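You operate a simulated robot arm through the tools that you are given. There is no shell and no other tool.

The job below is to be done with a simulated robot arm. You get a single attempt, and the scene is never put back.

TASK
Back out both mount bolts with the cell driver and park it.
Fine: reverse rocker on to run, off at the end; then press the count button.
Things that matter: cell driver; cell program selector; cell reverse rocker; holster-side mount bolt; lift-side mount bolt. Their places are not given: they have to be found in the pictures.

Only the result counts: the job must be done as asked and must still hold three seconds after the hand-in. Knocking over, shifting, dropping, spilling or breaking anything else fails it.

THE ROBOT
A 7-joint arm with a two-finger parallel gripper, fixed in place. Base frame: the origin is on the floor under the middle of its stand, x ahead of it, y to its left, z up. Units: m, rad, N and s.
It reaches about 1.247 m from its shoulder. Its first joint turns from -2.304 to 2.304 rad. Payload 3.91 kg.
Tool frame: the origin (TCP) lies between the finger pads and is the grasp point; the fingertips stand 0.03 m ahead of it; z points along the fingers, y is the line along which they close. The gripper opens to 0.11 m. The fingers are 0.02 m wide and 0.01 m thick; the gripper's body (0.048 by 0.112 m) begins 0.055 m behind the TCP.
Orientation is told as [roll, pitch, yaw] about the base's x, y, z axes, in that order, counted from this pose: with the fingers straight down and closing along the base's y, the tool's x points along the base's -x, its y along +y and its z along -z.

THE INTERFACE
- The arm moves only by the tool send_rows. Its argument "steps" is a list of rows, each a list of 7 numbers: the shift along the base's x, y, z in m, then the turn, a rotation vector about the base's x, y, z in rad, then the finger opening in m, from 0 to 0.11. In form: [[dx, dy, dz, wx, wy, wz, grip], ...]. A call has 1 to 20 rows; each row is the pose to reach, as a shift and turn from the pose commanded when the call began. Rows are played at 5 a second. More than 0.05 m and 0.15 rad between two rows, or a gripper value outside its range, and nothing of the call is played. A pose out of reach is approached as far as the arm can. The call stops where the force on the tool passes 50 N (or 10 N more than at its start, if that is more) or the arm is blocked; 0.2 s more then pass. The fingers move at their own pace (about 0.108 m/s each) and stop on an object; they squeeze with about 28 N. The grip force told is the motor's: it shows also when the fingers shut on nothing. Time passes only in rows, and 0.2 s behind the last, so rows that repeat a pose let the fingers close. The reply holds the time, the measured pose of the TCP, the force on the tool along the base axes, the opening and the grip force, in the units named above and with some noise, with the torque about the TCP (base axes, N m) and any sound that the robot's microphone picked up.
- Cameras (640 x 400 px; columns grow to the right, rows downward): "scene" is fixed at [0.4058, 0.5008, 1.5241]; the picture's right is [0.40, -0.92, 0.00], its down [-0.87, -0.38, -0.31] and it looks along [0.28, 0.12, -0.95] (base axes); focal length 264 px, centre (320, 200). "wrist" rides on the gripper at [0.072, 0.017, -0.103] in the tool frame; the picture's right is [-0.23, 0.97, 0.00], its down [-0.76, -0.18, -0.62] and it looks along [-0.61, -0.14, 0.78] (tool axes); focal length 222 px, centre (320, 200).
- grab_frame(camera): a new picture of that camera. No time passes.
- probe_pixels(camera, pixels): for up to 12 pixels [column, row] of the newest picture of that camera ("zoom" is the newest enlarged one), the place [x, y, z] in the base frame of the surface seen there, good to about 0.002 m, but the place of the scene camera against the robot may be out by one fixed shift of up to 0.025 m in any direction. No time passes.
- inspect(camera, box): a new picture of the part [left, top, right, bottom] of that camera's present view, enlarged. No time passes.
- sign_off(): hands the job in; it is judged then, once.

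Open the gripper and draw the arm clear of the work before you hand the job in, unless the task says otherwise.

The tools are called after ">>>" as name(argument=value, ...) on one line, values as JSON. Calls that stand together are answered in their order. send_rows: Moves the arm, as the interface text tells. Its arguments: {"type":"object","properties":{"steps":{"type":"array"}},"required":["steps"]} The other tools are called the same way: grab_frame (camera) takes a picture; probe_pixels (camera, pixels) gives the place of the surface under pixels of a picture; inspect (camera, box) takes an enlarged picture of a part of a camera's view; sign_off () hands the job in.

At the start:

```text
time_s: 0.0
ee_pos: [0.5733, 0.3553, 1.2054]
orientation: [0.0, 0.0, -0.001]
contact_force: [-0.8, -0.1, 0.5]
wrist_torque: [0.04, 0.03, 0.03]
grip_width: 0.1098
gripper_force: 0.1
```

scene: 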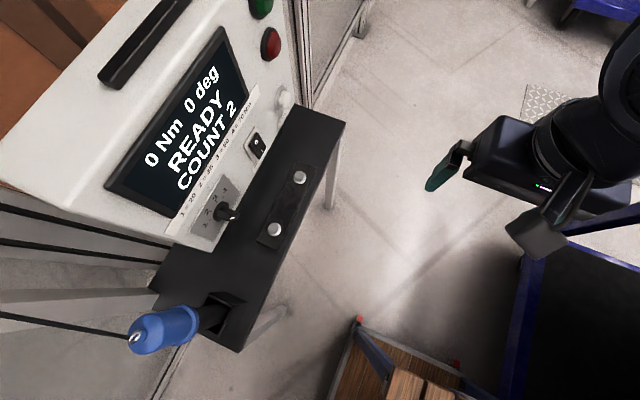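
wrist: 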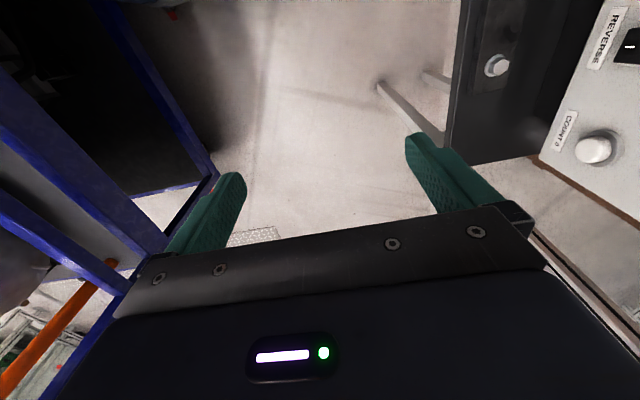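

The scene picture shows a panel with a screen, a blue driver in a holster around (165,328), two bolts at (300,178) and (274,229), a selector at (225,212) and a rocker at (257,145). I enlarge these regions to read the labels.

>>> inspect(camera="scene", box=[160, 70, 320, 170])

>>> inspect(camera="scene", box=[160, 150, 320, 250])

>>> inspect(camera="scene", box=[100, 260, 260, 360])

>>> inspect(camera="wrist", box=[440, 0, 640, 200])

```text
4.00 times, centred on (240, 120) of scene
```

zoom: 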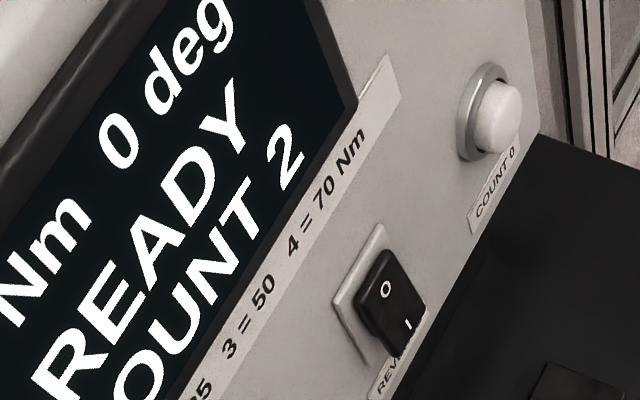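

```text
4.00 times, centred on (240, 200) of scene
```

zoom: 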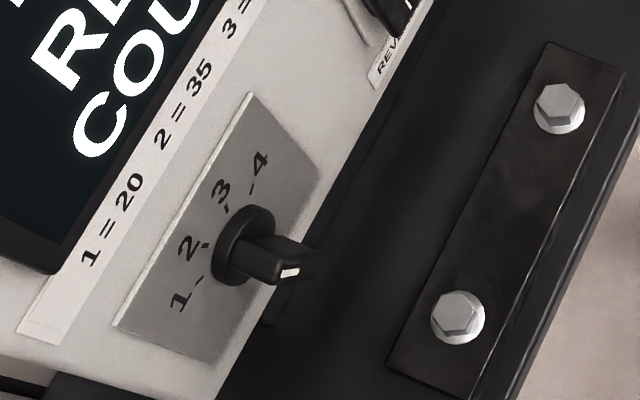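

```text
4.00 times, centred on (180, 310) of scene
```

zoom: 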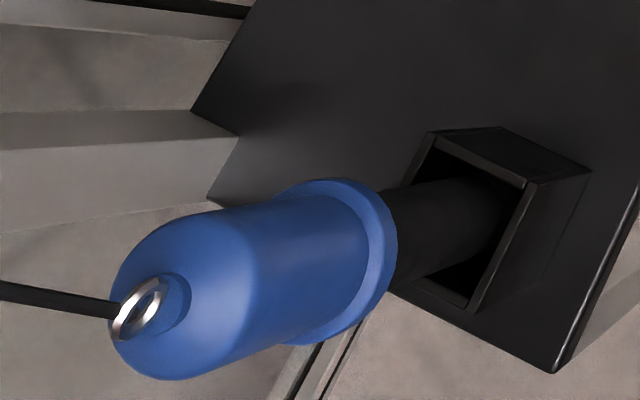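

```text
2.00 times, centred on (540, 100) of wrist
```

zoom: 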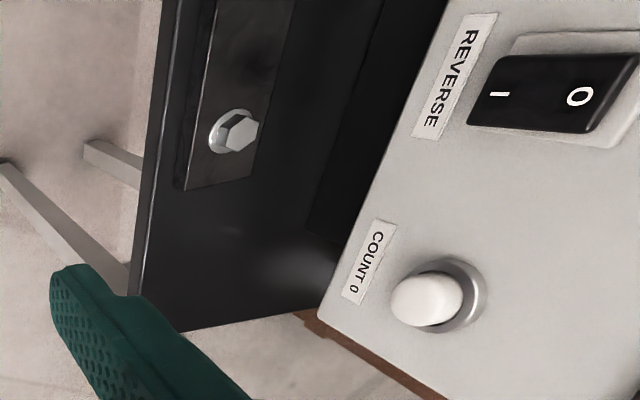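

The selector pointer's white mark faces away from the plate, and the driver lies tilted in its holster with a cord at its end ring. I take fresh pictures and probe points on the driver, holster, bolts, selector, rocker and button.

>>> grab_frame(camera="scene")

>>> probe_pixels(camera="scene", pixels=[[300, 176], [274, 228], [230, 211], [218, 213], [257, 145], [261, 152], [284, 99], [150, 330], [185, 325], [210, 320], [135, 336], [222, 297]])

>>> probe_pixels(camera="scene", pixels=[[280, 200], [285, 160], [240, 270], [205, 235], [240, 180], [190, 100], [270, 45], [150, 180], [335, 120], [237, 350], [195, 305], [296, 108]])

>>> probe_pixels(camera="wrist", pixels=[[497, 64], [590, 150], [597, 152], [632, 45], [560, 135], [600, 35]])

```text
taken
```

scene: 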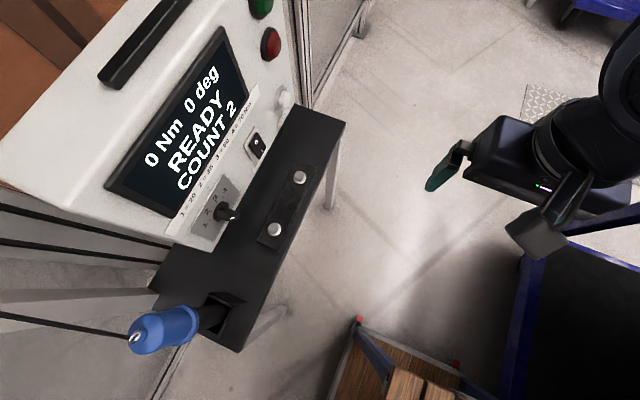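

```text
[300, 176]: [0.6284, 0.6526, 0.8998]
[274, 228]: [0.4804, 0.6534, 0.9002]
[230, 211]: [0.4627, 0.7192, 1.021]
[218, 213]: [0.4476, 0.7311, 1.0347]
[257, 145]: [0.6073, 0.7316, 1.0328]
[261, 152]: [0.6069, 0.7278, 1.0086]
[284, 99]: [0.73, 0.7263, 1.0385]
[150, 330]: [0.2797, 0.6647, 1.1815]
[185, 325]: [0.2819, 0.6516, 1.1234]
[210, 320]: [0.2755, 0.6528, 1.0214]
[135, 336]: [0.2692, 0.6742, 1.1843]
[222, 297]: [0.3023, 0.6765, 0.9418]
```

```text
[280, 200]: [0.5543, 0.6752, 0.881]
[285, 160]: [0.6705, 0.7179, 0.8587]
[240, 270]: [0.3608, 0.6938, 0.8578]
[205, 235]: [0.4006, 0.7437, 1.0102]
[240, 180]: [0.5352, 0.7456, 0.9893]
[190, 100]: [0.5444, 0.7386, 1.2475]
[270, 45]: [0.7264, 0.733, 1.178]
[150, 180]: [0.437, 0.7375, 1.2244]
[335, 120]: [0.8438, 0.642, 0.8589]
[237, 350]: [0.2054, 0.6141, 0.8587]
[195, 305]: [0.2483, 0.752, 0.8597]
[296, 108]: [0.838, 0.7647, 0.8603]
```

```text
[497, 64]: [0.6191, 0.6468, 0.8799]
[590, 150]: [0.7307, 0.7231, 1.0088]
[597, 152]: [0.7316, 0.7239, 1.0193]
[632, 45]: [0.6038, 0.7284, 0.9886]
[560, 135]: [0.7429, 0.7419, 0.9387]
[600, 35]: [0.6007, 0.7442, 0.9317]
```

Scene-camera heights come out about 0.02 m above the wrist camera's for the same bolt and button, so I will trust the wrist camera. Before moving I probe the surrounding obstacles: the blue frame at (580,330), the wood crate at (400,380), the cord at (60,325) and the coloured buttons.

>>> probe_pixels(camera="scene", pixels=[[580, 330], [530, 290], [500, 390], [360, 320], [400, 380], [60, 325], [20, 318], [110, 333], [260, 7], [140, 40], [600, 220], [80, 220]])

>>> probe_pixels(camera="wrist", pixels=[[150, 80], [80, 80], [60, 150], [180, 170], [60, 330], [20, 360], [160, 190], [100, 130]])

>>> inspect(camera="scene", box=[0, 280, 200, 400])

```text
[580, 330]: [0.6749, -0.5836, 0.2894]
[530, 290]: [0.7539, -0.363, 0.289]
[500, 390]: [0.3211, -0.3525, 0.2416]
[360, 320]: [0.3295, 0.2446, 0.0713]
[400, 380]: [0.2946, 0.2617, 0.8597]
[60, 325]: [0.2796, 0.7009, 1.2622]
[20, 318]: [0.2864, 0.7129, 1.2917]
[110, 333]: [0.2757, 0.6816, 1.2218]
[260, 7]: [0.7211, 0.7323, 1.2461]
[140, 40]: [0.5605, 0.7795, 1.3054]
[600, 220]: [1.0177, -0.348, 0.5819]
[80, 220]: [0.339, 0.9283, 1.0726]
```

```text
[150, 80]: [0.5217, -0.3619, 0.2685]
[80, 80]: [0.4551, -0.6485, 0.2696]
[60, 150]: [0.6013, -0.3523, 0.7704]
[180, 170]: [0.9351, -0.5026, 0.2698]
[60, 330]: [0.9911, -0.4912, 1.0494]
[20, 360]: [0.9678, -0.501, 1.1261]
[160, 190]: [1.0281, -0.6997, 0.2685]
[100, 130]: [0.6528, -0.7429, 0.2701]
```

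```text
3.20 times, centred on (100, 340) of scene
```

zoom: 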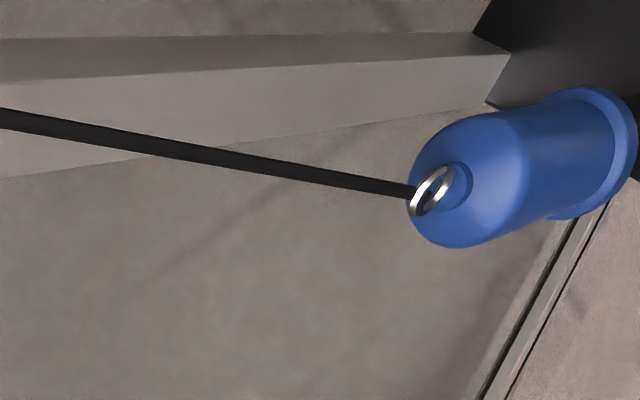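

The cord rises from the ring toward +y and up, so the driver must be held from the side. I look closer at the wooden object at (400,380), which probed at about z 0.84, since the arm will pass near it.

>>> inspect(camera="scene", box=[310, 280, 510, 400])

>>> probe_pixels(camera="zoom", pixels=[[100, 150], [250, 320], [320, 350], [420, 360], [60, 380], [150, 330], [480, 380], [470, 275], [155, 130], [360, 390]])

```text
3.20 times, centred on (410, 340) of scene
```

zoom: 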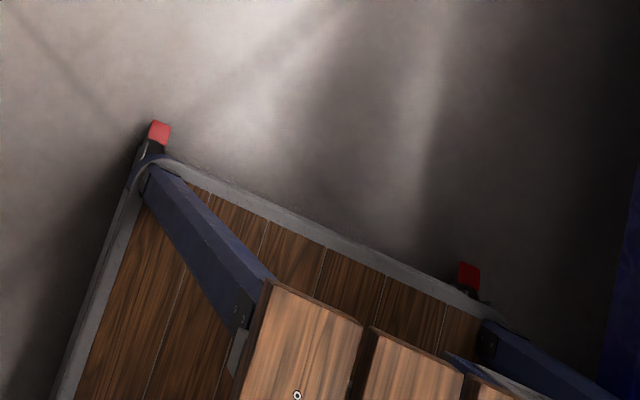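

```text
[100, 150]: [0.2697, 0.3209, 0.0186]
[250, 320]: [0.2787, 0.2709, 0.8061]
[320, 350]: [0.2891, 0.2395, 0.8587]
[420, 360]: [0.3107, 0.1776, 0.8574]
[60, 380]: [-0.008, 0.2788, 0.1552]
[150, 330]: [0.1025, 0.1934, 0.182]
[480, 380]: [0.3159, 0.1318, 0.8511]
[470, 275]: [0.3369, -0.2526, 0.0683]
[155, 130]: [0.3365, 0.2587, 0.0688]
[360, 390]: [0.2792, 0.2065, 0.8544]
```

That is the robot's own wooden stand (top near z 0.84). I rotate the tool so the fingers point to +y closing along x with the camera on top, moving slightly back from the panel for a good view.

>>> send_rows(steps=[[-0.008, 0, 0, 0.0756, 0.0756, -0.0756, 0.11], [-0.016, 0, 0, 0.1511, 0.1511, -0.1511, 0.11], [-0.024, 0, 0, 0.2267, 0.2267, -0.2267, 0.11], [-0.032, 0, 0, 0.3023, 0.3023, -0.3023, 0.11], [-0.04, 0, 0, 0.3779, 0.3779, -0.3779, 0.11], [-0.048, 0, 0, 0.4535, 0.4535, -0.4535, 0.11], [-0.056, 0, 0, 0.529, 0.529, -0.529, 0.11], [-0.064, 0, 0, 0.6046, 0.6046, -0.6046, 0.11], [-0.072, 0, 0, 0.6802, 0.6802, -0.6802, 0.11], [-0.08, 0, 0, 0.7558, 0.7558, -0.7558, 0.11], [-0.088, 0, 0, 0.8313, 0.8313, -0.8313, 0.11], [-0.096, 0, 0, 0.9069, 0.9069, -0.9069, 0.11], [-0.104, 0, 0, 0.9825, 0.9825, -0.9825, 0.11], [-0.112, 0, 0, 1.058, 1.058, -1.058, 0.11], [-0.12, 0, 0, 1.1336, 1.1336, -1.1336, 0.11], [-0.12, 0, 0, 1.2092, 1.2092, -1.2092, 0.11]])

```text
time_s: 3.4
ee_pos: [0.4525, 0.3547, 1.2059]
orientation: [-2.356, 1.569, 2.355]
contact_force: [0.3, 0.6, 0.7]
wrist_torque: [-0.02, -0.01, -0.04]
grip_width: 0.1099
gripper_force: 0.1
```

The tool reached the side-pointing orientation at (0.4525, 0.3547, 1.2059). I take wrist and scene pictures from here.

>>> grab_frame(camera="wrist")

>>> grab_frame(camera="scene")

```text
taken
```

wrist: 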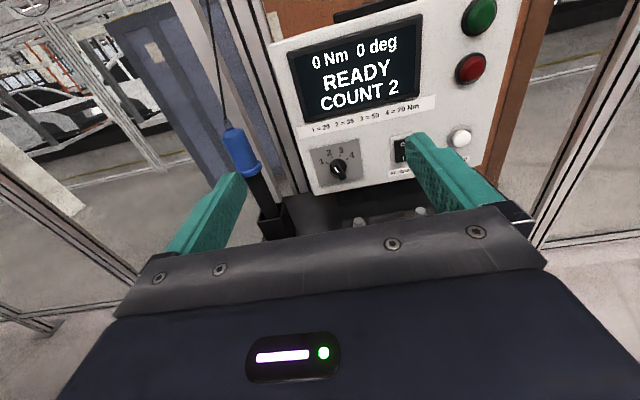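

```text
taken
```

scene: 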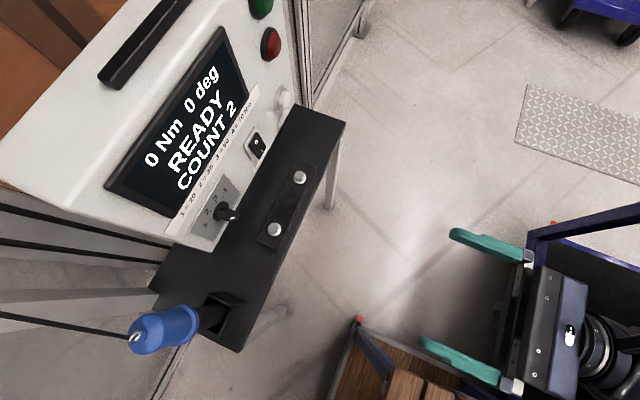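

The wrist view shows the driver at (240,150), selector at (338,168), rocker at about (402,148) and the count button at (461,137). I zoom in on each and look for any markings.

>>> inspect(camera="wrist", box=[290, 110, 390, 200])

>>> inspect(camera="wrist", box=[190, 100, 310, 250])

>>> inspect(camera="wrist", box=[280, 0, 520, 150])

>>> inspect(camera="wrist", box=[180, 0, 300, 120])

```text
4.44 times, centred on (340, 155) of wrist
```

zoom: 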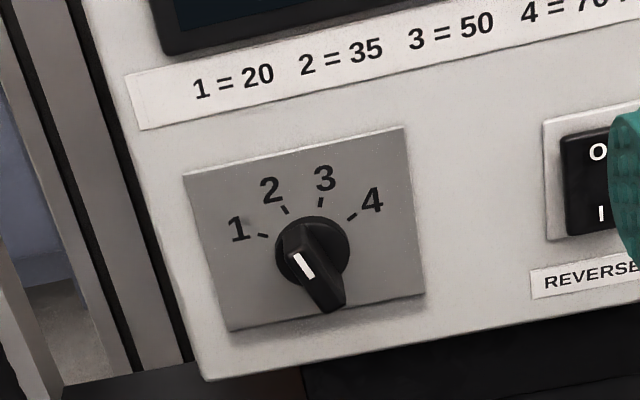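

```text
2.67 times, centred on (250, 175) of wrist
```

zoom: 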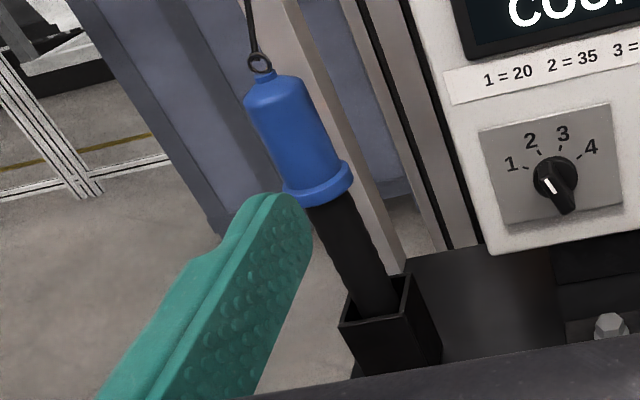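

```text
2.67 times, centred on (400, 75) of wrist
```

zoom: 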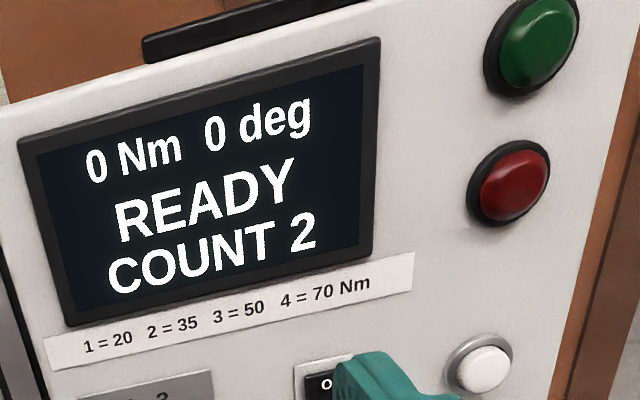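

```text
3.33 times, centred on (240, 60) of wrist
```

zoom: 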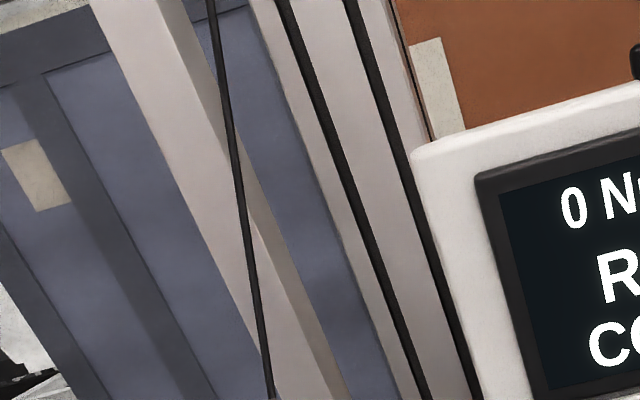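

The selector bar points up-left at about "2", the display reads READY COUNT 2, and the driver stands vertically in a square holster. I re-take zooms and probe the driver and holster for exact positions.

>>> inspect(camera="wrist", box=[190, 100, 310, 250])

>>> probe_pixels(camera="zoom", pixels=[[262, 62], [268, 85], [295, 130], [260, 140], [325, 130], [320, 185], [318, 197], [345, 240], [372, 303], [378, 328], [338, 322], [411, 275]])

>>> probe_pixels(camera="zoom", pixels=[[344, 322], [374, 296], [395, 290], [400, 277], [345, 350], [392, 340], [360, 374], [440, 350], [312, 205], [325, 225], [285, 185], [350, 178]])

```text
2.67 times, centred on (250, 175) of wrist
```

zoom: 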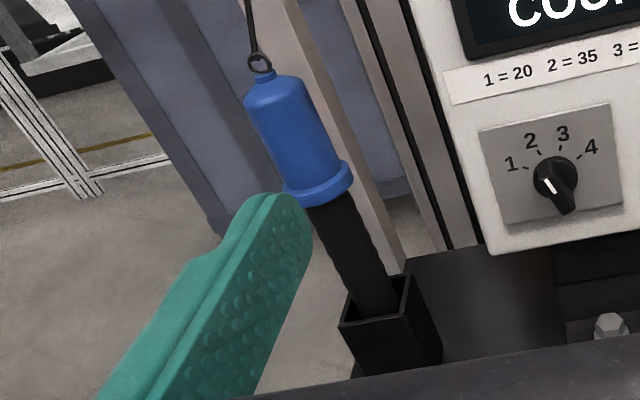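

```text
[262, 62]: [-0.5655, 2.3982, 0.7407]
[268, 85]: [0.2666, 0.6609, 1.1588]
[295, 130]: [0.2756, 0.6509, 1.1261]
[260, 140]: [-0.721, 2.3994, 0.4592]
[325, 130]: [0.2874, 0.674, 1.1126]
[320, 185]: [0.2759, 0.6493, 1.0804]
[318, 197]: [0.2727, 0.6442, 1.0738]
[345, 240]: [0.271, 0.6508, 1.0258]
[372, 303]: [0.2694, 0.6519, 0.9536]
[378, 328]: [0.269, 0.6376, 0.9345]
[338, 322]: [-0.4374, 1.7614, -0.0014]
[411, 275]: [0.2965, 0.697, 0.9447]
```

```text
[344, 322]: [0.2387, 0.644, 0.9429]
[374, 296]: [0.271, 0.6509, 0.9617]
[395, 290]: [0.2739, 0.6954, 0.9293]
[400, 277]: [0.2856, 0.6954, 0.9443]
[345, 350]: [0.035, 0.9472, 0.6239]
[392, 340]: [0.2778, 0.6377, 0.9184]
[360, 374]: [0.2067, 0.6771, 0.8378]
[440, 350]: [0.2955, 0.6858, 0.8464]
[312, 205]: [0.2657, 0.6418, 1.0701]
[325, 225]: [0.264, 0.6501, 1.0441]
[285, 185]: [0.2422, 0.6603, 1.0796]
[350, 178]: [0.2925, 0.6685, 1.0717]
```

The driver axis comes out near (0.267, 0.667), with the black grip spanning z 0.945–1.07 and the blue body above. Next I move in front of the rocker to measure it closely before pressing it.

>>> send_rows(steps=[[0.018, 0.019, -0.024, 0, 0, 0, 0.11], [0.037, 0.037, -0.049, 0, 0, 0, 0.11], [0.055, 0.056, -0.073, 0, 0, 0, 0.11], [0.073, 0.075, -0.098, 0, 0, 0, 0.11], [0.092, 0.094, -0.122, 0, 0, 0, 0.11], [0.11, 0.112, -0.146, 0, 0, 0, 0.11], [0.128, 0.131, -0.171, 0, 0, 0, 0.11], [0.147, 0.15, -0.195, 0, 0, 0, 0.11]])

>>> grab_frame(camera="wrist")

```text
time_s: 5.2
ee_pos: [0.5982, 0.5051, 1.0142]
orientation: [1.248, 1.57, -0.323]
contact_force: [-0.3, 0.0, 0.1]
wrist_torque: [-0.03, 0.0, -0.02]
grip_width: 0.1098
gripper_force: 0.0
```

```text
taken
```

wrist: 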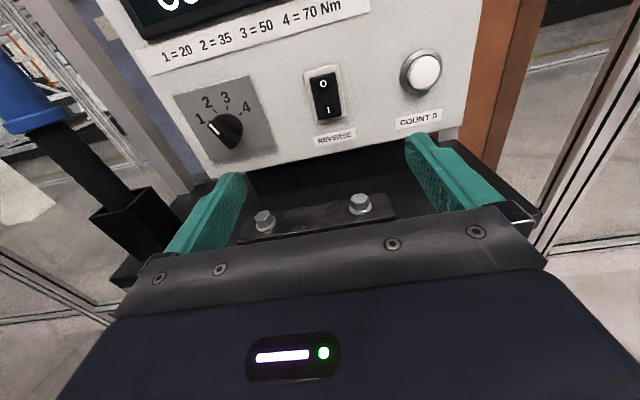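

Rocker at (327,95), count button at (423,73), bolts at (264,222) and (360,204), selector at (225,130) are all clear. I zoom in and probe them.

>>> inspect(camera="wrist", box=[290, 50, 370, 150])

>>> probe_pixels(camera="zoom", pixels=[[320, 200], [300, 130], [315, 240], [300, 100], [320, 270], [270, 110], [360, 110], [290, 280], [370, 260], [320, 180], [320, 160], [320, 220]])

>>> inspect(camera="wrist", box=[170, 70, 290, 170])

>>> inspect(camera="wrist", box=[230, 170, 400, 260])

>>> probe_pixels(camera="wrist", pixels=[[263, 214], [359, 196], [263, 224], [360, 206], [423, 73], [412, 60], [425, 90], [290, 225], [327, 85], [327, 108], [232, 128], [218, 124]])

```text
4.00 times, centred on (330, 100) of wrist
```

zoom: 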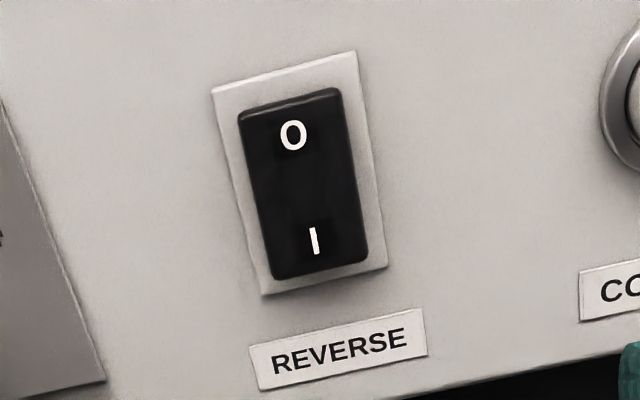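

```text
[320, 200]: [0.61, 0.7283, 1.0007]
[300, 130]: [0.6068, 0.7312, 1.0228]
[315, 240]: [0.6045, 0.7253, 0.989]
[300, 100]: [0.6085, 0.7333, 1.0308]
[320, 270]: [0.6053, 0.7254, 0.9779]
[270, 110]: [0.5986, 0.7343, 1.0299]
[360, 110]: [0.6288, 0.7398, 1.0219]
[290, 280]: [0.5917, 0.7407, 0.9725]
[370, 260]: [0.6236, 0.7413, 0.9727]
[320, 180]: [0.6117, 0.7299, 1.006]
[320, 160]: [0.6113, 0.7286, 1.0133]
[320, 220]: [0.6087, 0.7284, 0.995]
```

```text
4.00 times, centred on (230, 120) of wrist
```

zoom: 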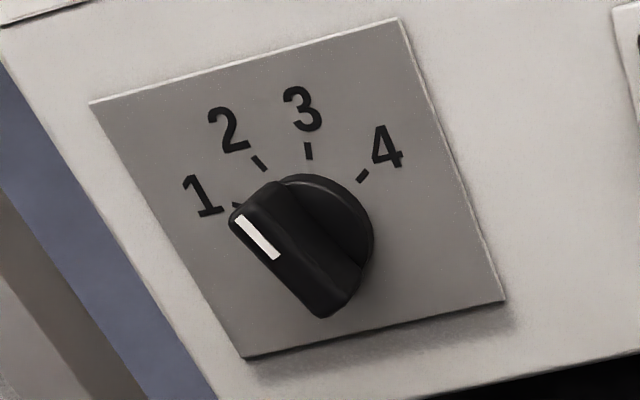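

```text
3.76 times, centred on (315, 215) of wrist
```

zoom: 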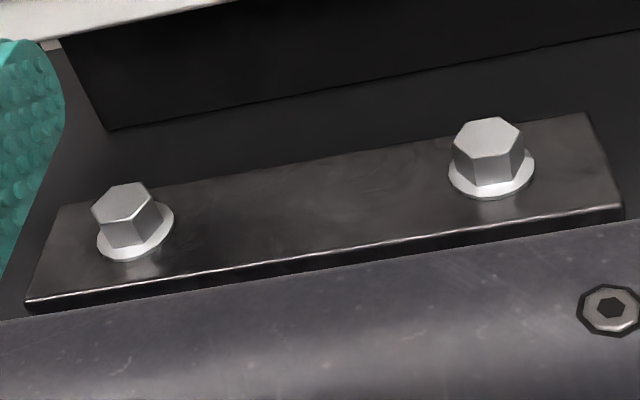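

```text
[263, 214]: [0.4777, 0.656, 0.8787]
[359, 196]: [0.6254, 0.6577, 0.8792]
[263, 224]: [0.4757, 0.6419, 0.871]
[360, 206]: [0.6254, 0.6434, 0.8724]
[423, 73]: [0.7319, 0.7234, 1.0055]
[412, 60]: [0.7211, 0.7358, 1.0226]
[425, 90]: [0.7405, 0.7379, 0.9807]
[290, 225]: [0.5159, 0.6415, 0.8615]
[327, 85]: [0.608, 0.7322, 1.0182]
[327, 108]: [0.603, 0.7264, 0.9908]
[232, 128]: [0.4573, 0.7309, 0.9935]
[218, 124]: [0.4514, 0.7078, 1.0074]
```

The rocker's I end protrudes (y≈0.725, z≈0.989) while O is pushed in (y≈0.733), so it is off now; its centre is x≈0.605. I close the fingers and approach the I end with the tips about 1.5 cm short.

>>> send_rows(steps=[[0.001, 0.0, -0.005, 0, 0, 0, 0.0], [0.003, 0.03, -0.012, 0, 0, 0, 0.0], [0.005, 0.06, -0.02, 0, 0, 0, 0.0], [0.005, 0.09, -0.025, 0, 0, 0, 0.0], [0.005, 0.12, -0.026, 0, 0, 0, 0.0], [0.005, 0.15, -0.027, 0, 0, 0, 0.0], [0.005, 0.172, -0.027, 0, 0, 0, 0.0], [0.005, 0.172, -0.027, 0, 0, 0, 0.0]])

>>> grab_frame(camera="wrist")

```text
time_s: 7.0
ee_pos: [0.6014, 0.6779, 0.9828]
orientation: [-0.969, 1.569, -2.54]
contact_force: [-0.9, 0.1, -0.3]
wrist_torque: [0.0, -0.02, -0.01]
grip_width: 0.0
gripper_force: 27.7
```

```text
taken
```

wrist: 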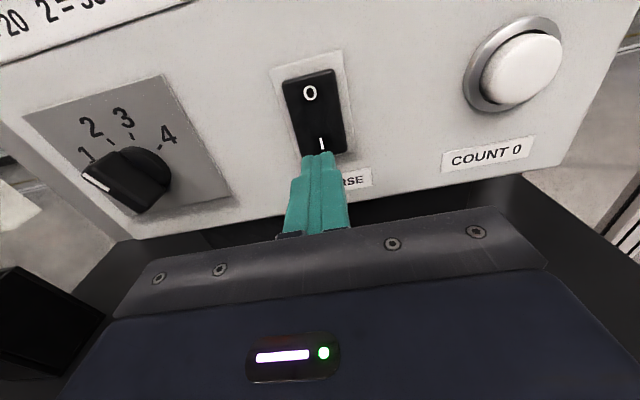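

The closed tips are at (318,158), just below the I mark at (321,143), correctly lined up. I push forward in small steps onto the I end.

>>> send_rows(steps=[[0.002, 0.008, 0.002, 0, 0, 0, 0.0], [0.002, 0.014, 0.002, 0, 0, 0, 0.0], [0.002, 0.018, 0.002, 0, 0, 0, 0.0], [0.002, 0.022, 0.002, 0, 0, 0, 0.0], [0.002, 0.025, 0.002, 0, 0, 0, 0.0], [0.002, 0.028, 0.002, 0, 0, 0, 0.0]])

>>> grab_frame(camera="wrist")

```text
time_s: 8.2
ee_pos: [0.6078, 0.7005, 0.9845]
orientation: [-0.129, 1.572, -1.7]
contact_force: [-5.7, -22.9, 4.9]
wrist_torque: [0.36, -0.03, 0.18]
grip_width: 0.0
gripper_force: 27.5
stopped in row 6: the force on the tool passed its limit at 61 N (the readings are from after the stop); the commanded pose is now the measured one
```

```text
taken
```

wrist: 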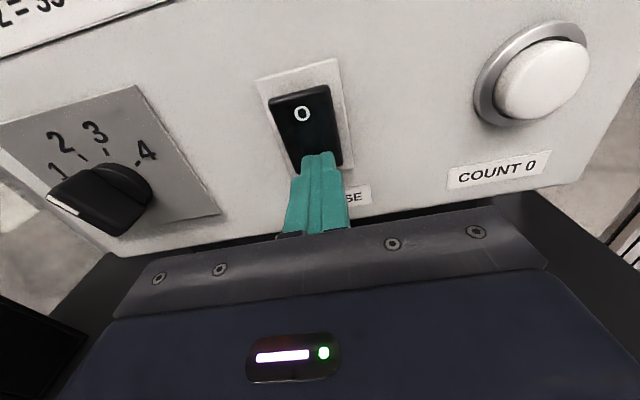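

The push met over 50 N and stopped at y=0.7005, and the O end now looks raised. I back off and check the rocker's state and the display.

>>> send_rows(steps=[[0, -0.02, 0, 0, 0, 0, 0.0], [0, -0.06, 0.005, 0, 0, 0, 0.0], [0, -0.1, 0.01, 0, 0, 0, 0.0], [0, -0.15, 0.02, 0, 0, 0, 0.0], [0, -0.19, 0.03, 0, 0, 0, 0.06]])

>>> inspect(camera="wrist", box=[280, 40, 380, 150])

>>> inspect(camera="scene", box=[100, 20, 320, 230])

```text
refused: row 4 steps farther than a row can; nothing moved
```

```text
3.64 times, centred on (330, 95) of wrist
```

zoom: 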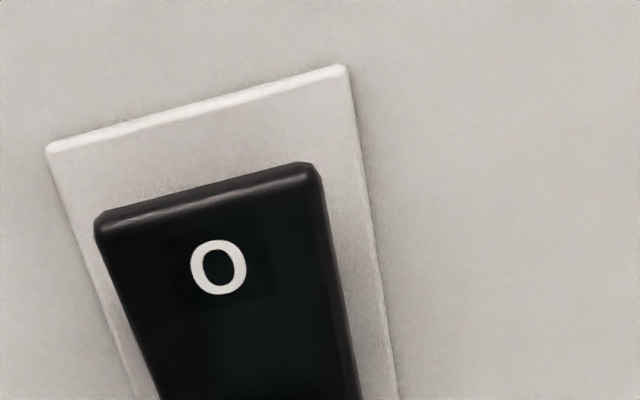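

```text
1.90 times, centred on (210, 125) of scene
```

zoom: 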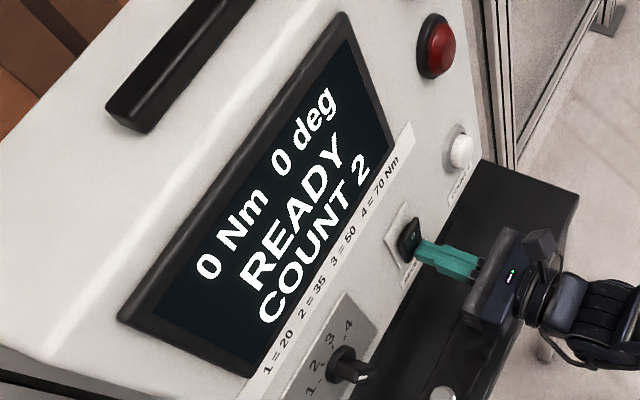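

The retreat was refused because one row stepped too far (0.051 m). I resend it with smaller steps; the O end already appears raised from its plate.

>>> send_rows(steps=[[0, -0.02, 0, 0, 0, 0, 0.0], [0, -0.06, 0.005, 0, 0, 0, 0.0], [0, -0.1, 0.01, 0, 0, 0, 0.0], [0, -0.14, 0.018, 0, 0, 0, 0.0], [0, -0.18, 0.026, 0, 0, 0, 0.06], [0, -0.18, 0.026, 0, 0, 0, 0.11]])

>>> inspect(camera="wrist", box=[280, 40, 380, 150])

>>> probe_pixels(camera="zoom", pixels=[[300, 90], [300, 110], [305, 130], [310, 150], [315, 170], [318, 190], [322, 210], [325, 230], [328, 250]])

>>> grab_frame(camera="scene")

```text
time_s: 9.6
ee_pos: [0.6069, 0.5197, 1.0098]
orientation: [-0.163, 1.568, -1.735]
contact_force: [-0.8, 0.1, -0.2]
wrist_torque: [0.04, 0.01, -0.01]
grip_width: 0.11
gripper_force: 0.0
```

```text
3.64 times, centred on (330, 95) of wrist
```

zoom: 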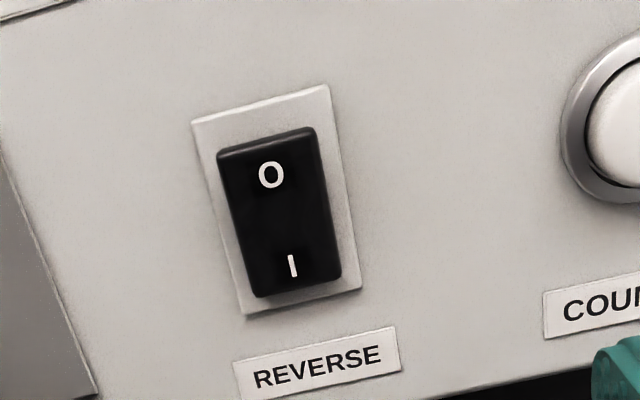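

```text
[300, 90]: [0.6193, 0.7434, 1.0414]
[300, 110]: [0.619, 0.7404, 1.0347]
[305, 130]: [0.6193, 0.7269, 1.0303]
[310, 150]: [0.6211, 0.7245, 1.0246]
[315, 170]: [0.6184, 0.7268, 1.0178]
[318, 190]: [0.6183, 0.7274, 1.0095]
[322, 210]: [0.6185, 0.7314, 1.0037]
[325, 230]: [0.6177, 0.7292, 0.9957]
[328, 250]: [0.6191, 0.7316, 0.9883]
```

```text
taken
```

scene: 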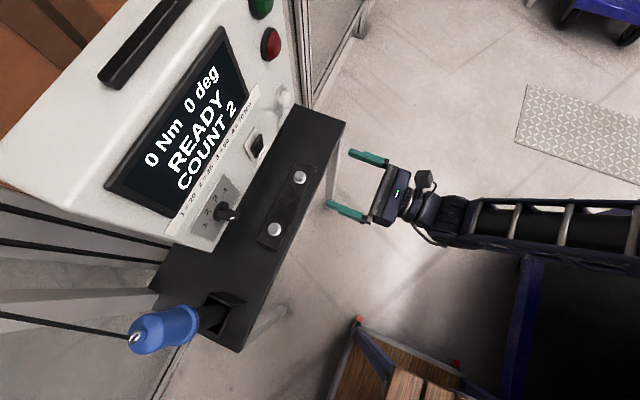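

The rocker is now tipped the other way (O end y≈0.725 out, I end y≈0.732 in), so reverse is on and the display still reads READY. I move in front of the driver at about z 1.11 with the fingers open, staying back at y≈0.52.

>>> send_rows(steps=[[-0.034, -0.005, 0.01, 0, 0, 0, 0.11], [-0.068, -0.01, 0.02, 0, 0, 0, 0.11], [-0.102, -0.01, 0.03, 0, 0, 0, 0.11], [-0.136, -0.01, 0.04, 0, 0, 0, 0.11], [-0.17, -0.01, 0.05, 0, 0, 0, 0.11], [-0.204, -0.01, 0.06, 0, 0, 0, 0.11], [-0.238, -0.01, 0.07, 0, 0, 0, 0.11], [-0.272, -0.01, 0.08, 0, 0, 0, 0.11], [-0.306, -0.01, 0.09, 0, 0, 0, 0.11], [-0.341, -0.01, 0.1, 0, 0, 0, 0.11], [-0.341, -0.01, 0.1, 0, 0, 0, 0.11]])

>>> grab_frame(camera="wrist")

>>> grab_frame(camera="scene")

```text
time_s: 12.0
ee_pos: [0.2637, 0.5136, 1.1127]
orientation: [-0.019, 1.569, -1.59]
contact_force: [0.3, 0.3, 0.6]
wrist_torque: [0.0, -0.02, -0.01]
grip_width: 0.1101
gripper_force: 0.1
```

```text
taken
```

wrist: 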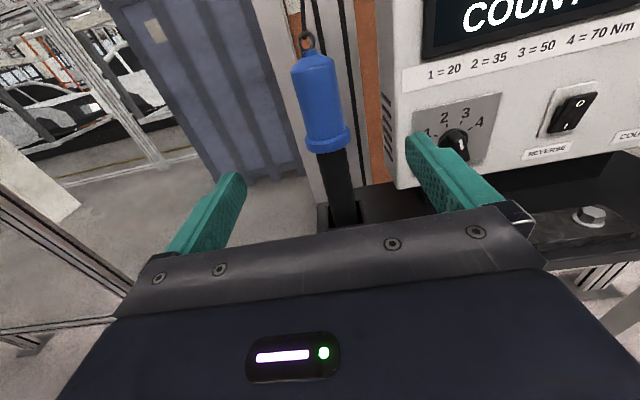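

```text
taken
```

scene: 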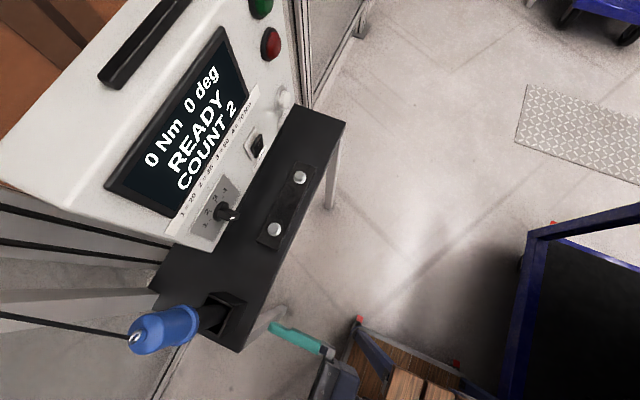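

The driver is between the fingers at (325,130). I probe its outline from here to fix its axis and the flange height.

>>> inspect(camera="wrist", box=[270, 20, 380, 240])

>>> probe_pixels(camera="wrist", pixels=[[320, 60], [322, 90], [323, 110], [326, 125], [327, 138], [328, 148], [333, 165], [337, 190], [341, 215], [305, 110], [341, 110], [309, 140]])

>>> probe_pixels(camera="wrist", pixels=[[347, 140], [322, 165], [345, 165], [320, 213], [352, 225], [357, 210], [307, 32], [309, 48], [325, 118], [327, 130], [328, 142], [329, 152]])

```text
1.82 times, centred on (325, 130) of wrist
```

zoom: 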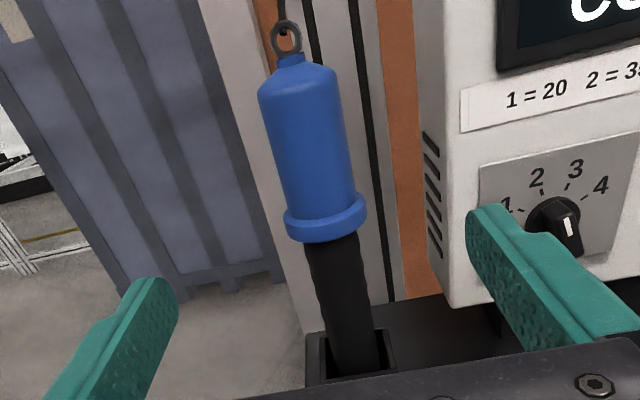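

```text
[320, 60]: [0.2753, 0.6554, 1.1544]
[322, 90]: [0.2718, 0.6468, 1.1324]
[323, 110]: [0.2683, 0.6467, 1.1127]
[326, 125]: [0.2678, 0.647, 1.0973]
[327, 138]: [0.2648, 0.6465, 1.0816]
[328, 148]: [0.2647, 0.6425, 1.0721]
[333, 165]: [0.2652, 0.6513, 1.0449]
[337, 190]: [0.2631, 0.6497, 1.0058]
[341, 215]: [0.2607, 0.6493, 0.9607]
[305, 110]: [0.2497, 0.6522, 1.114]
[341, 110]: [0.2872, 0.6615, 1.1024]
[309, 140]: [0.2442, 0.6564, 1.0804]
```

```text
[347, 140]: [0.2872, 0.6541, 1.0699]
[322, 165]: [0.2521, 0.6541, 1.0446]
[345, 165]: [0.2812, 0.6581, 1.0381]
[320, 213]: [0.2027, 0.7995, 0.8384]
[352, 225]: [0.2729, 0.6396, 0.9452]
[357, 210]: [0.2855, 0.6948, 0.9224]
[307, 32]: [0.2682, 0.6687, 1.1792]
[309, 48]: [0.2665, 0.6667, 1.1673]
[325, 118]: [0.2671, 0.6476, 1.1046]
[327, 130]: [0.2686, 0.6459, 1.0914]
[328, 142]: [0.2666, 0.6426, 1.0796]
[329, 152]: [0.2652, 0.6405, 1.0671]
```

The blue body's axis is at about (0.267, 0.668), flange top near z 1.083, and it sits slightly right of my finger centreline. I move straight in with the fingers open so they straddle the blue body just above the flange.

>>> send_rows(steps=[[0.002, 0.03, -0.003, 0, 0, 0, 0.11], [0.003, 0.06, -0.006, 0, 0, 0, 0.11], [0.003, 0.09, -0.006, 0, 0, 0, 0.11], [0.003, 0.12, -0.006, 0, 0, 0, 0.11], [0.003, 0.14, -0.006, 0, 0, 0, 0.11], [0.003, 0.157, -0.006, 0, 0, 0, 0.11], [0.003, 0.157, -0.006, 0, 0, 0, 0.11]])

>>> grab_frame(camera="wrist")

>>> grab_frame(camera="scene")

```text
time_s: 13.7
ee_pos: [0.311, 0.6595, 1.1076]
orientation: [1.189, 1.568, -0.445]
contact_force: [52.4, -12.1, 1.1]
wrist_torque: [-0.12, -0.45, -0.41]
grip_width: 0.0834
gripper_force: 0.2
stopped in row 7: the force on the tool passed its limit at 86 N (the readings are from after the stop); the commanded pose is now the measured one
```

```text
taken
```

wrist: 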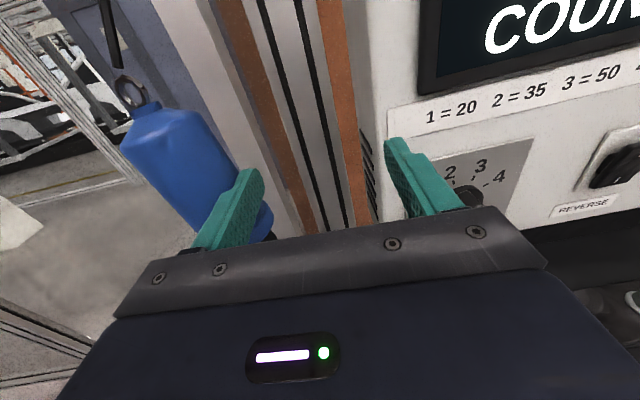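

```text
taken
```

scene: 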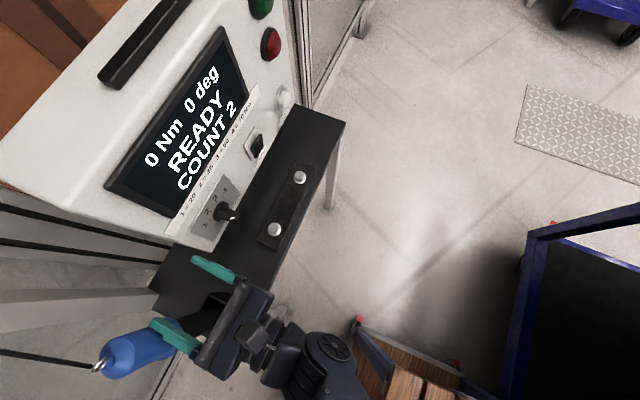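

The tool ended at x=0.311 instead of 0.270 with about 0.06 rad of twist, so the arm did not track there, and the left finger has pushed the driver (now at (180,165)) to the left. I ease the tool +x to release the pressure and look again.

>>> send_rows(steps=[[0.008, 0, 0, 0, 0, 0, 0.085], [0.016, 0, 0, 0, 0, 0, 0.085], [0.024, 0, 0, 0, 0, 0, 0.085], [0.03, 0, 0, 0, 0, 0, 0.085]])

>>> grab_frame(camera="wrist")

>>> grab_frame(camera="scene")

```text
time_s: 14.7
ee_pos: [0.3312, 0.6618, 1.1085]
orientation: [1.451, 1.57, -0.168]
contact_force: [-0.1, -0.6, 0.3]
wrist_torque: [0.01, 0.0, -0.02]
grip_width: 0.0849
gripper_force: 0.1
```

```text
taken
```

wrist: 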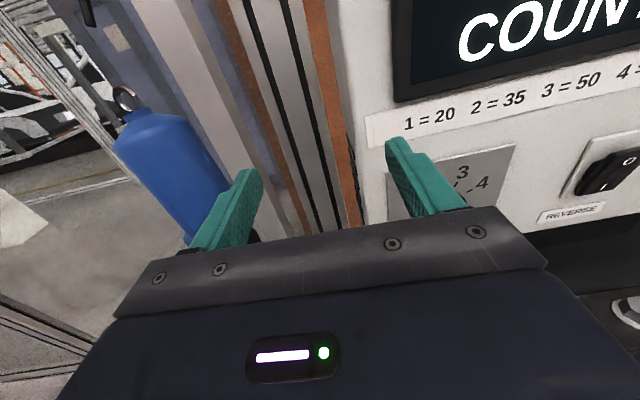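

```text
taken
```

scene: 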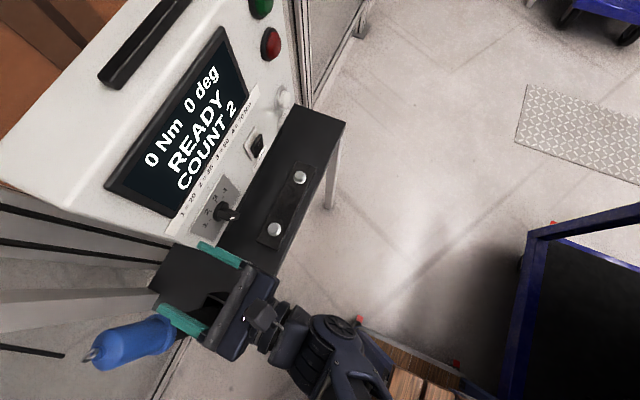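

The force is now zero and the driver leans to the left in its holster at (130,340). I enlarge the scene to see how far it leans and whether it is still seated.

>>> inspect(camera="scene", box=[40, 260, 260, 400])

>>> probe_pixels(camera="scene", pixels=[[92, 353], [105, 350], [125, 343], [150, 338], [165, 335], [178, 330], [60, 355], [20, 348], [200, 310], [190, 320]])

>>> probe_pixels(camera="wrist", pixels=[[126, 92], [150, 115], [160, 145], [180, 175], [190, 200], [130, 140], [205, 150], [175, 150]])

```text
2.86 times, centred on (150, 330) of scene
```

zoom: 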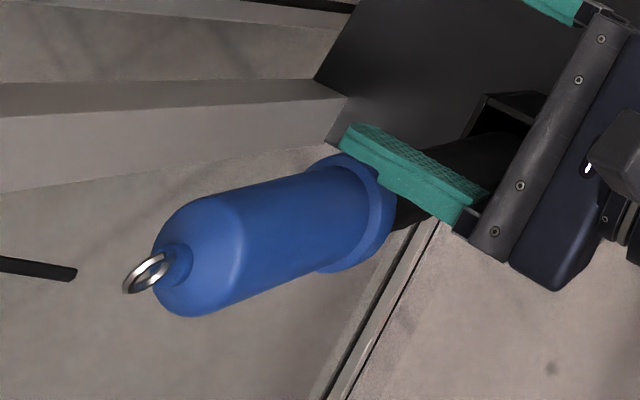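

```text
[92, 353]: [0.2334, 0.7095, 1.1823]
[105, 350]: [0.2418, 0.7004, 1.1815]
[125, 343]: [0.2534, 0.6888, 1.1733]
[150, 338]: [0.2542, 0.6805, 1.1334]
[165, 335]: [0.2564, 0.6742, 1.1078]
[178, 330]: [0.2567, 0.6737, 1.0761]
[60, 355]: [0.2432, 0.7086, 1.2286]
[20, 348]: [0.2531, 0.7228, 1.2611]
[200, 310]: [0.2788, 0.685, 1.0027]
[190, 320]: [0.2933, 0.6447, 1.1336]
```

```text
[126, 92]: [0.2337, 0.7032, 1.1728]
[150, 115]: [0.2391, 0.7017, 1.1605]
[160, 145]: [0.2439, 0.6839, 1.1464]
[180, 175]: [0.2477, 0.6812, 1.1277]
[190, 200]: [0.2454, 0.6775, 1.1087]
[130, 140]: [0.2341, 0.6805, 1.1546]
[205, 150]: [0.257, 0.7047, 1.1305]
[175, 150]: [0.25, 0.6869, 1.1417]
```

The driver leans toward −x/+y (ring at about (0.234, 0.705, 1.175)) but is still in the holster. I back straight out along −y, correct the small yaw error, and check how the arm tracks.

>>> send_rows(steps=[[0.0, -0.03, 0, 0, 0, 0, 0.085], [0.0, -0.06, 0, 0, 0, 0.02, 0.085], [0.0, -0.09, 0, 0, 0, 0.04, 0.085], [0.0, -0.12, 0, 0, 0, 0.055, 0.1], [0.0, -0.15, 0, 0, 0, 0.063, 0.11], [0.0, -0.15, 0, 0, 0, 0.063, 0.11]])

>>> grab_frame(camera="wrist")

>>> grab_frame(camera="scene")

```text
time_s: 16.1
ee_pos: [0.3335, 0.5123, 1.1098]
orientation: [1.423, 1.567, -0.132]
contact_force: [-0.4, -0.1, 0.0]
wrist_torque: [0.02, 0.02, 0.02]
grip_width: 0.11
gripper_force: 0.1
```

```text
taken
```

wrist: 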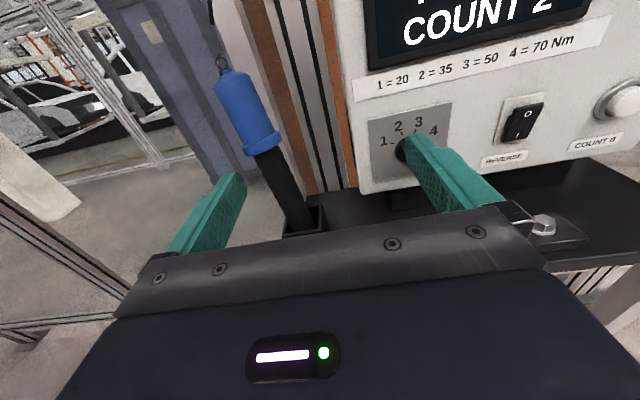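

```text
taken
```

scene: 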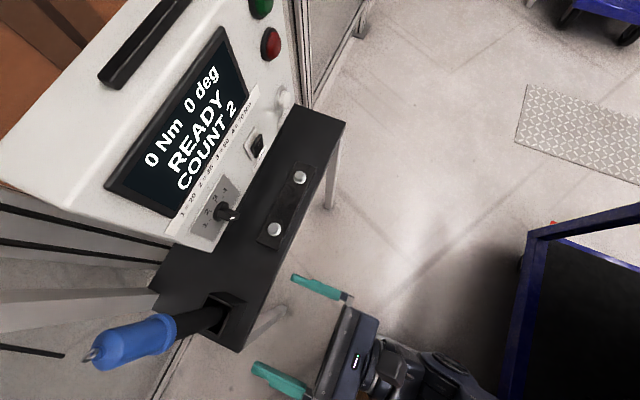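

The arm now tracks well again (force zero) and the driver stands leaning in the holster at (250,130). I probe its outline to get its tilted axis.

>>> inspect(camera="wrist", box=[190, 40, 340, 250])

>>> probe_pixels(camera="wrist", pixels=[[223, 62], [227, 73], [240, 95], [230, 97], [253, 95], [250, 118], [237, 120], [266, 118], [261, 145], [246, 148], [281, 140], [277, 175]])

>>> probe_pixels(camera="wrist", pixels=[[262, 172], [289, 170], [285, 195], [272, 195], [298, 190], [292, 215], [297, 226], [326, 205], [290, 232], [325, 228], [316, 208], [310, 225]])

```text
1.90 times, centred on (265, 145) of wrist
```

zoom: 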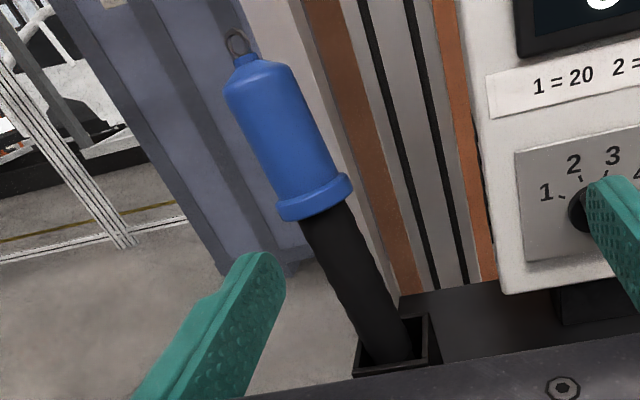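

```text
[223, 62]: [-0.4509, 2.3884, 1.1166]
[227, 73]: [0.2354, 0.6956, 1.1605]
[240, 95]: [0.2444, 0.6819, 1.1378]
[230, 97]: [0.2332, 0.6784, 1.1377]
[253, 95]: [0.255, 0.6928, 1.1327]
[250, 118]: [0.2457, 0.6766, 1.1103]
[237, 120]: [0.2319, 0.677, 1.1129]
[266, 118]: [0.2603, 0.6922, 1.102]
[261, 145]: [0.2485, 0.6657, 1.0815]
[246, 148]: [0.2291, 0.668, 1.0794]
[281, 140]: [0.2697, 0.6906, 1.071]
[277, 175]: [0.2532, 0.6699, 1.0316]
```

```text
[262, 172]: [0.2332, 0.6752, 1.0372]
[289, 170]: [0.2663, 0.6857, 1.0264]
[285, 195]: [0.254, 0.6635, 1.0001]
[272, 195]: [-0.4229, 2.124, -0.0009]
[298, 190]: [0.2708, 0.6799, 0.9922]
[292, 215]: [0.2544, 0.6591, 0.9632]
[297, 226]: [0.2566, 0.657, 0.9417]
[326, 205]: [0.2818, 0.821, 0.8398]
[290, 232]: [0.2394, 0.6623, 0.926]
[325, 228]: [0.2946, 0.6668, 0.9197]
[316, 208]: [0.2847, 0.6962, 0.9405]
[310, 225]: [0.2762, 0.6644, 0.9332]
```

Fitting the axis gives about (0.240, 0.695) at z 1.10, leaning roughly 0.07 rad toward −x and 0.14 rad toward +y. I move in front of it with the tool tilted to match, then will advance in small checked steps.

>>> send_rows(steps=[[-0.022, 0.0, 0, -0.035, -0.017, -0.004, 0.11], [-0.044, 0.0, 0, -0.07, -0.034, -0.008, 0.11], [-0.066, 0.0, 0, -0.106, -0.05, -0.012, 0.11], [-0.0885, 0.0, 0, -0.142, -0.067, -0.016, 0.11], [-0.0885, 0.0, 0, -0.142, -0.067, -0.016, 0.11]])

>>> grab_frame(camera="wrist")

```text
time_s: 17.2
ee_pos: [0.244, 0.5129, 1.1072]
orientation: [0.442, 1.413, -1.132]
contact_force: [-0.4, -0.7, 0.8]
wrist_torque: [-0.02, 0.0, -0.06]
grip_width: 0.1099
gripper_force: 0.1
```

```text
taken
```

wrist: 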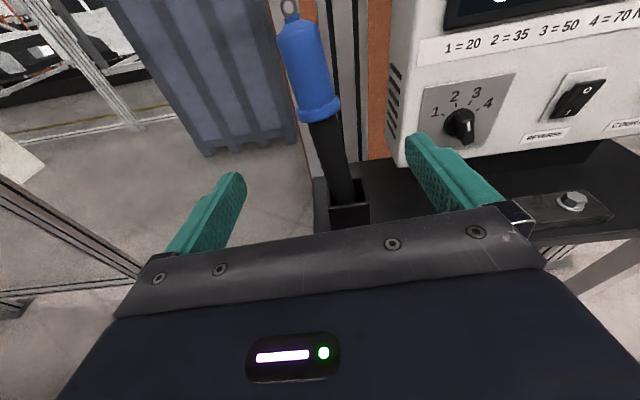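

The tool's up axis now matches the driver's lean (−0.067, 0.142, 0.988) and the driver is centred between the fingers. I advance 5 cm along the finger direction and check tracking before getting near it.

>>> send_rows(steps=[[-0.001, 0.015, 0.014, 0, 0, 0, 0.11], [-0.001, 0.03, 0.012, 0, 0, 0, 0.11], [-0.002, 0.05, 0.01, 0, 0, 0, 0.11], [-0.002, 0.05, 0.01, 0, 0, 0, 0.11]])

>>> grab_frame(camera="wrist")

>>> grab_frame(camera="scene")

```text
time_s: 18.2
ee_pos: [0.2434, 0.563, 1.1174]
orientation: [0.439, 1.414, -1.133]
contact_force: [0.6, 0.6, 0.1]
wrist_torque: [-0.02, 0.01, 0.02]
grip_width: 0.11
gripper_force: 0.1
```

```text
taken
```

wrist: 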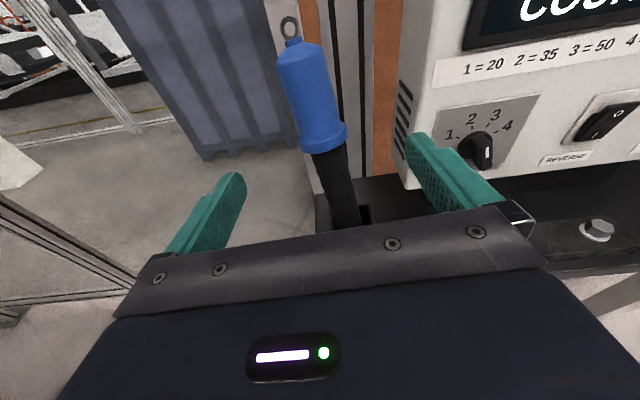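

```text
taken
```

scene: 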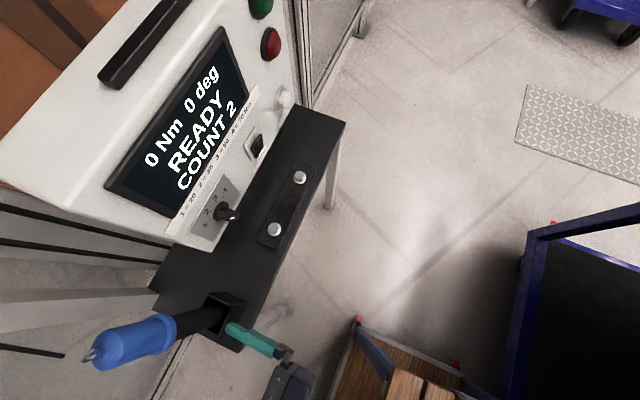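

Tracking is within a millimetre and the driver is centred at about (322,130). I advance another 4 cm and check.

>>> send_rows(steps=[[-0.001, 0.02, -0.002, 0, 0, 0, 0.11], [-0.001, 0.04, -0.005, 0, 0, 0, 0.11], [-0.001, 0.04, -0.005, 0, 0, 0, 0.11]])

>>> grab_frame(camera="wrist")

>>> grab_frame(camera="scene")

```text
time_s: 19.1
ee_pos: [0.2417, 0.6029, 1.1123]
orientation: [0.439, 1.411, -1.133]
contact_force: [0.1, 0.7, 0.1]
wrist_torque: [-0.03, 0.01, -0.01]
grip_width: 0.1101
gripper_force: 0.0
```

```text
taken
```

wrist: 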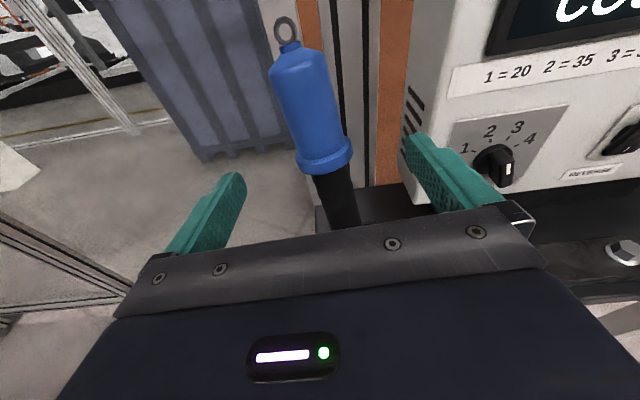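

```text
taken
```

scene: 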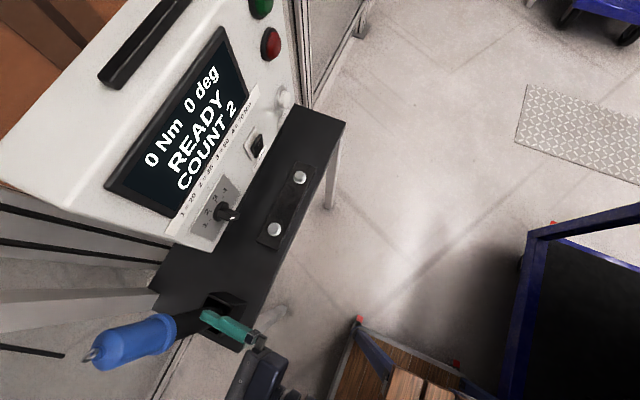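

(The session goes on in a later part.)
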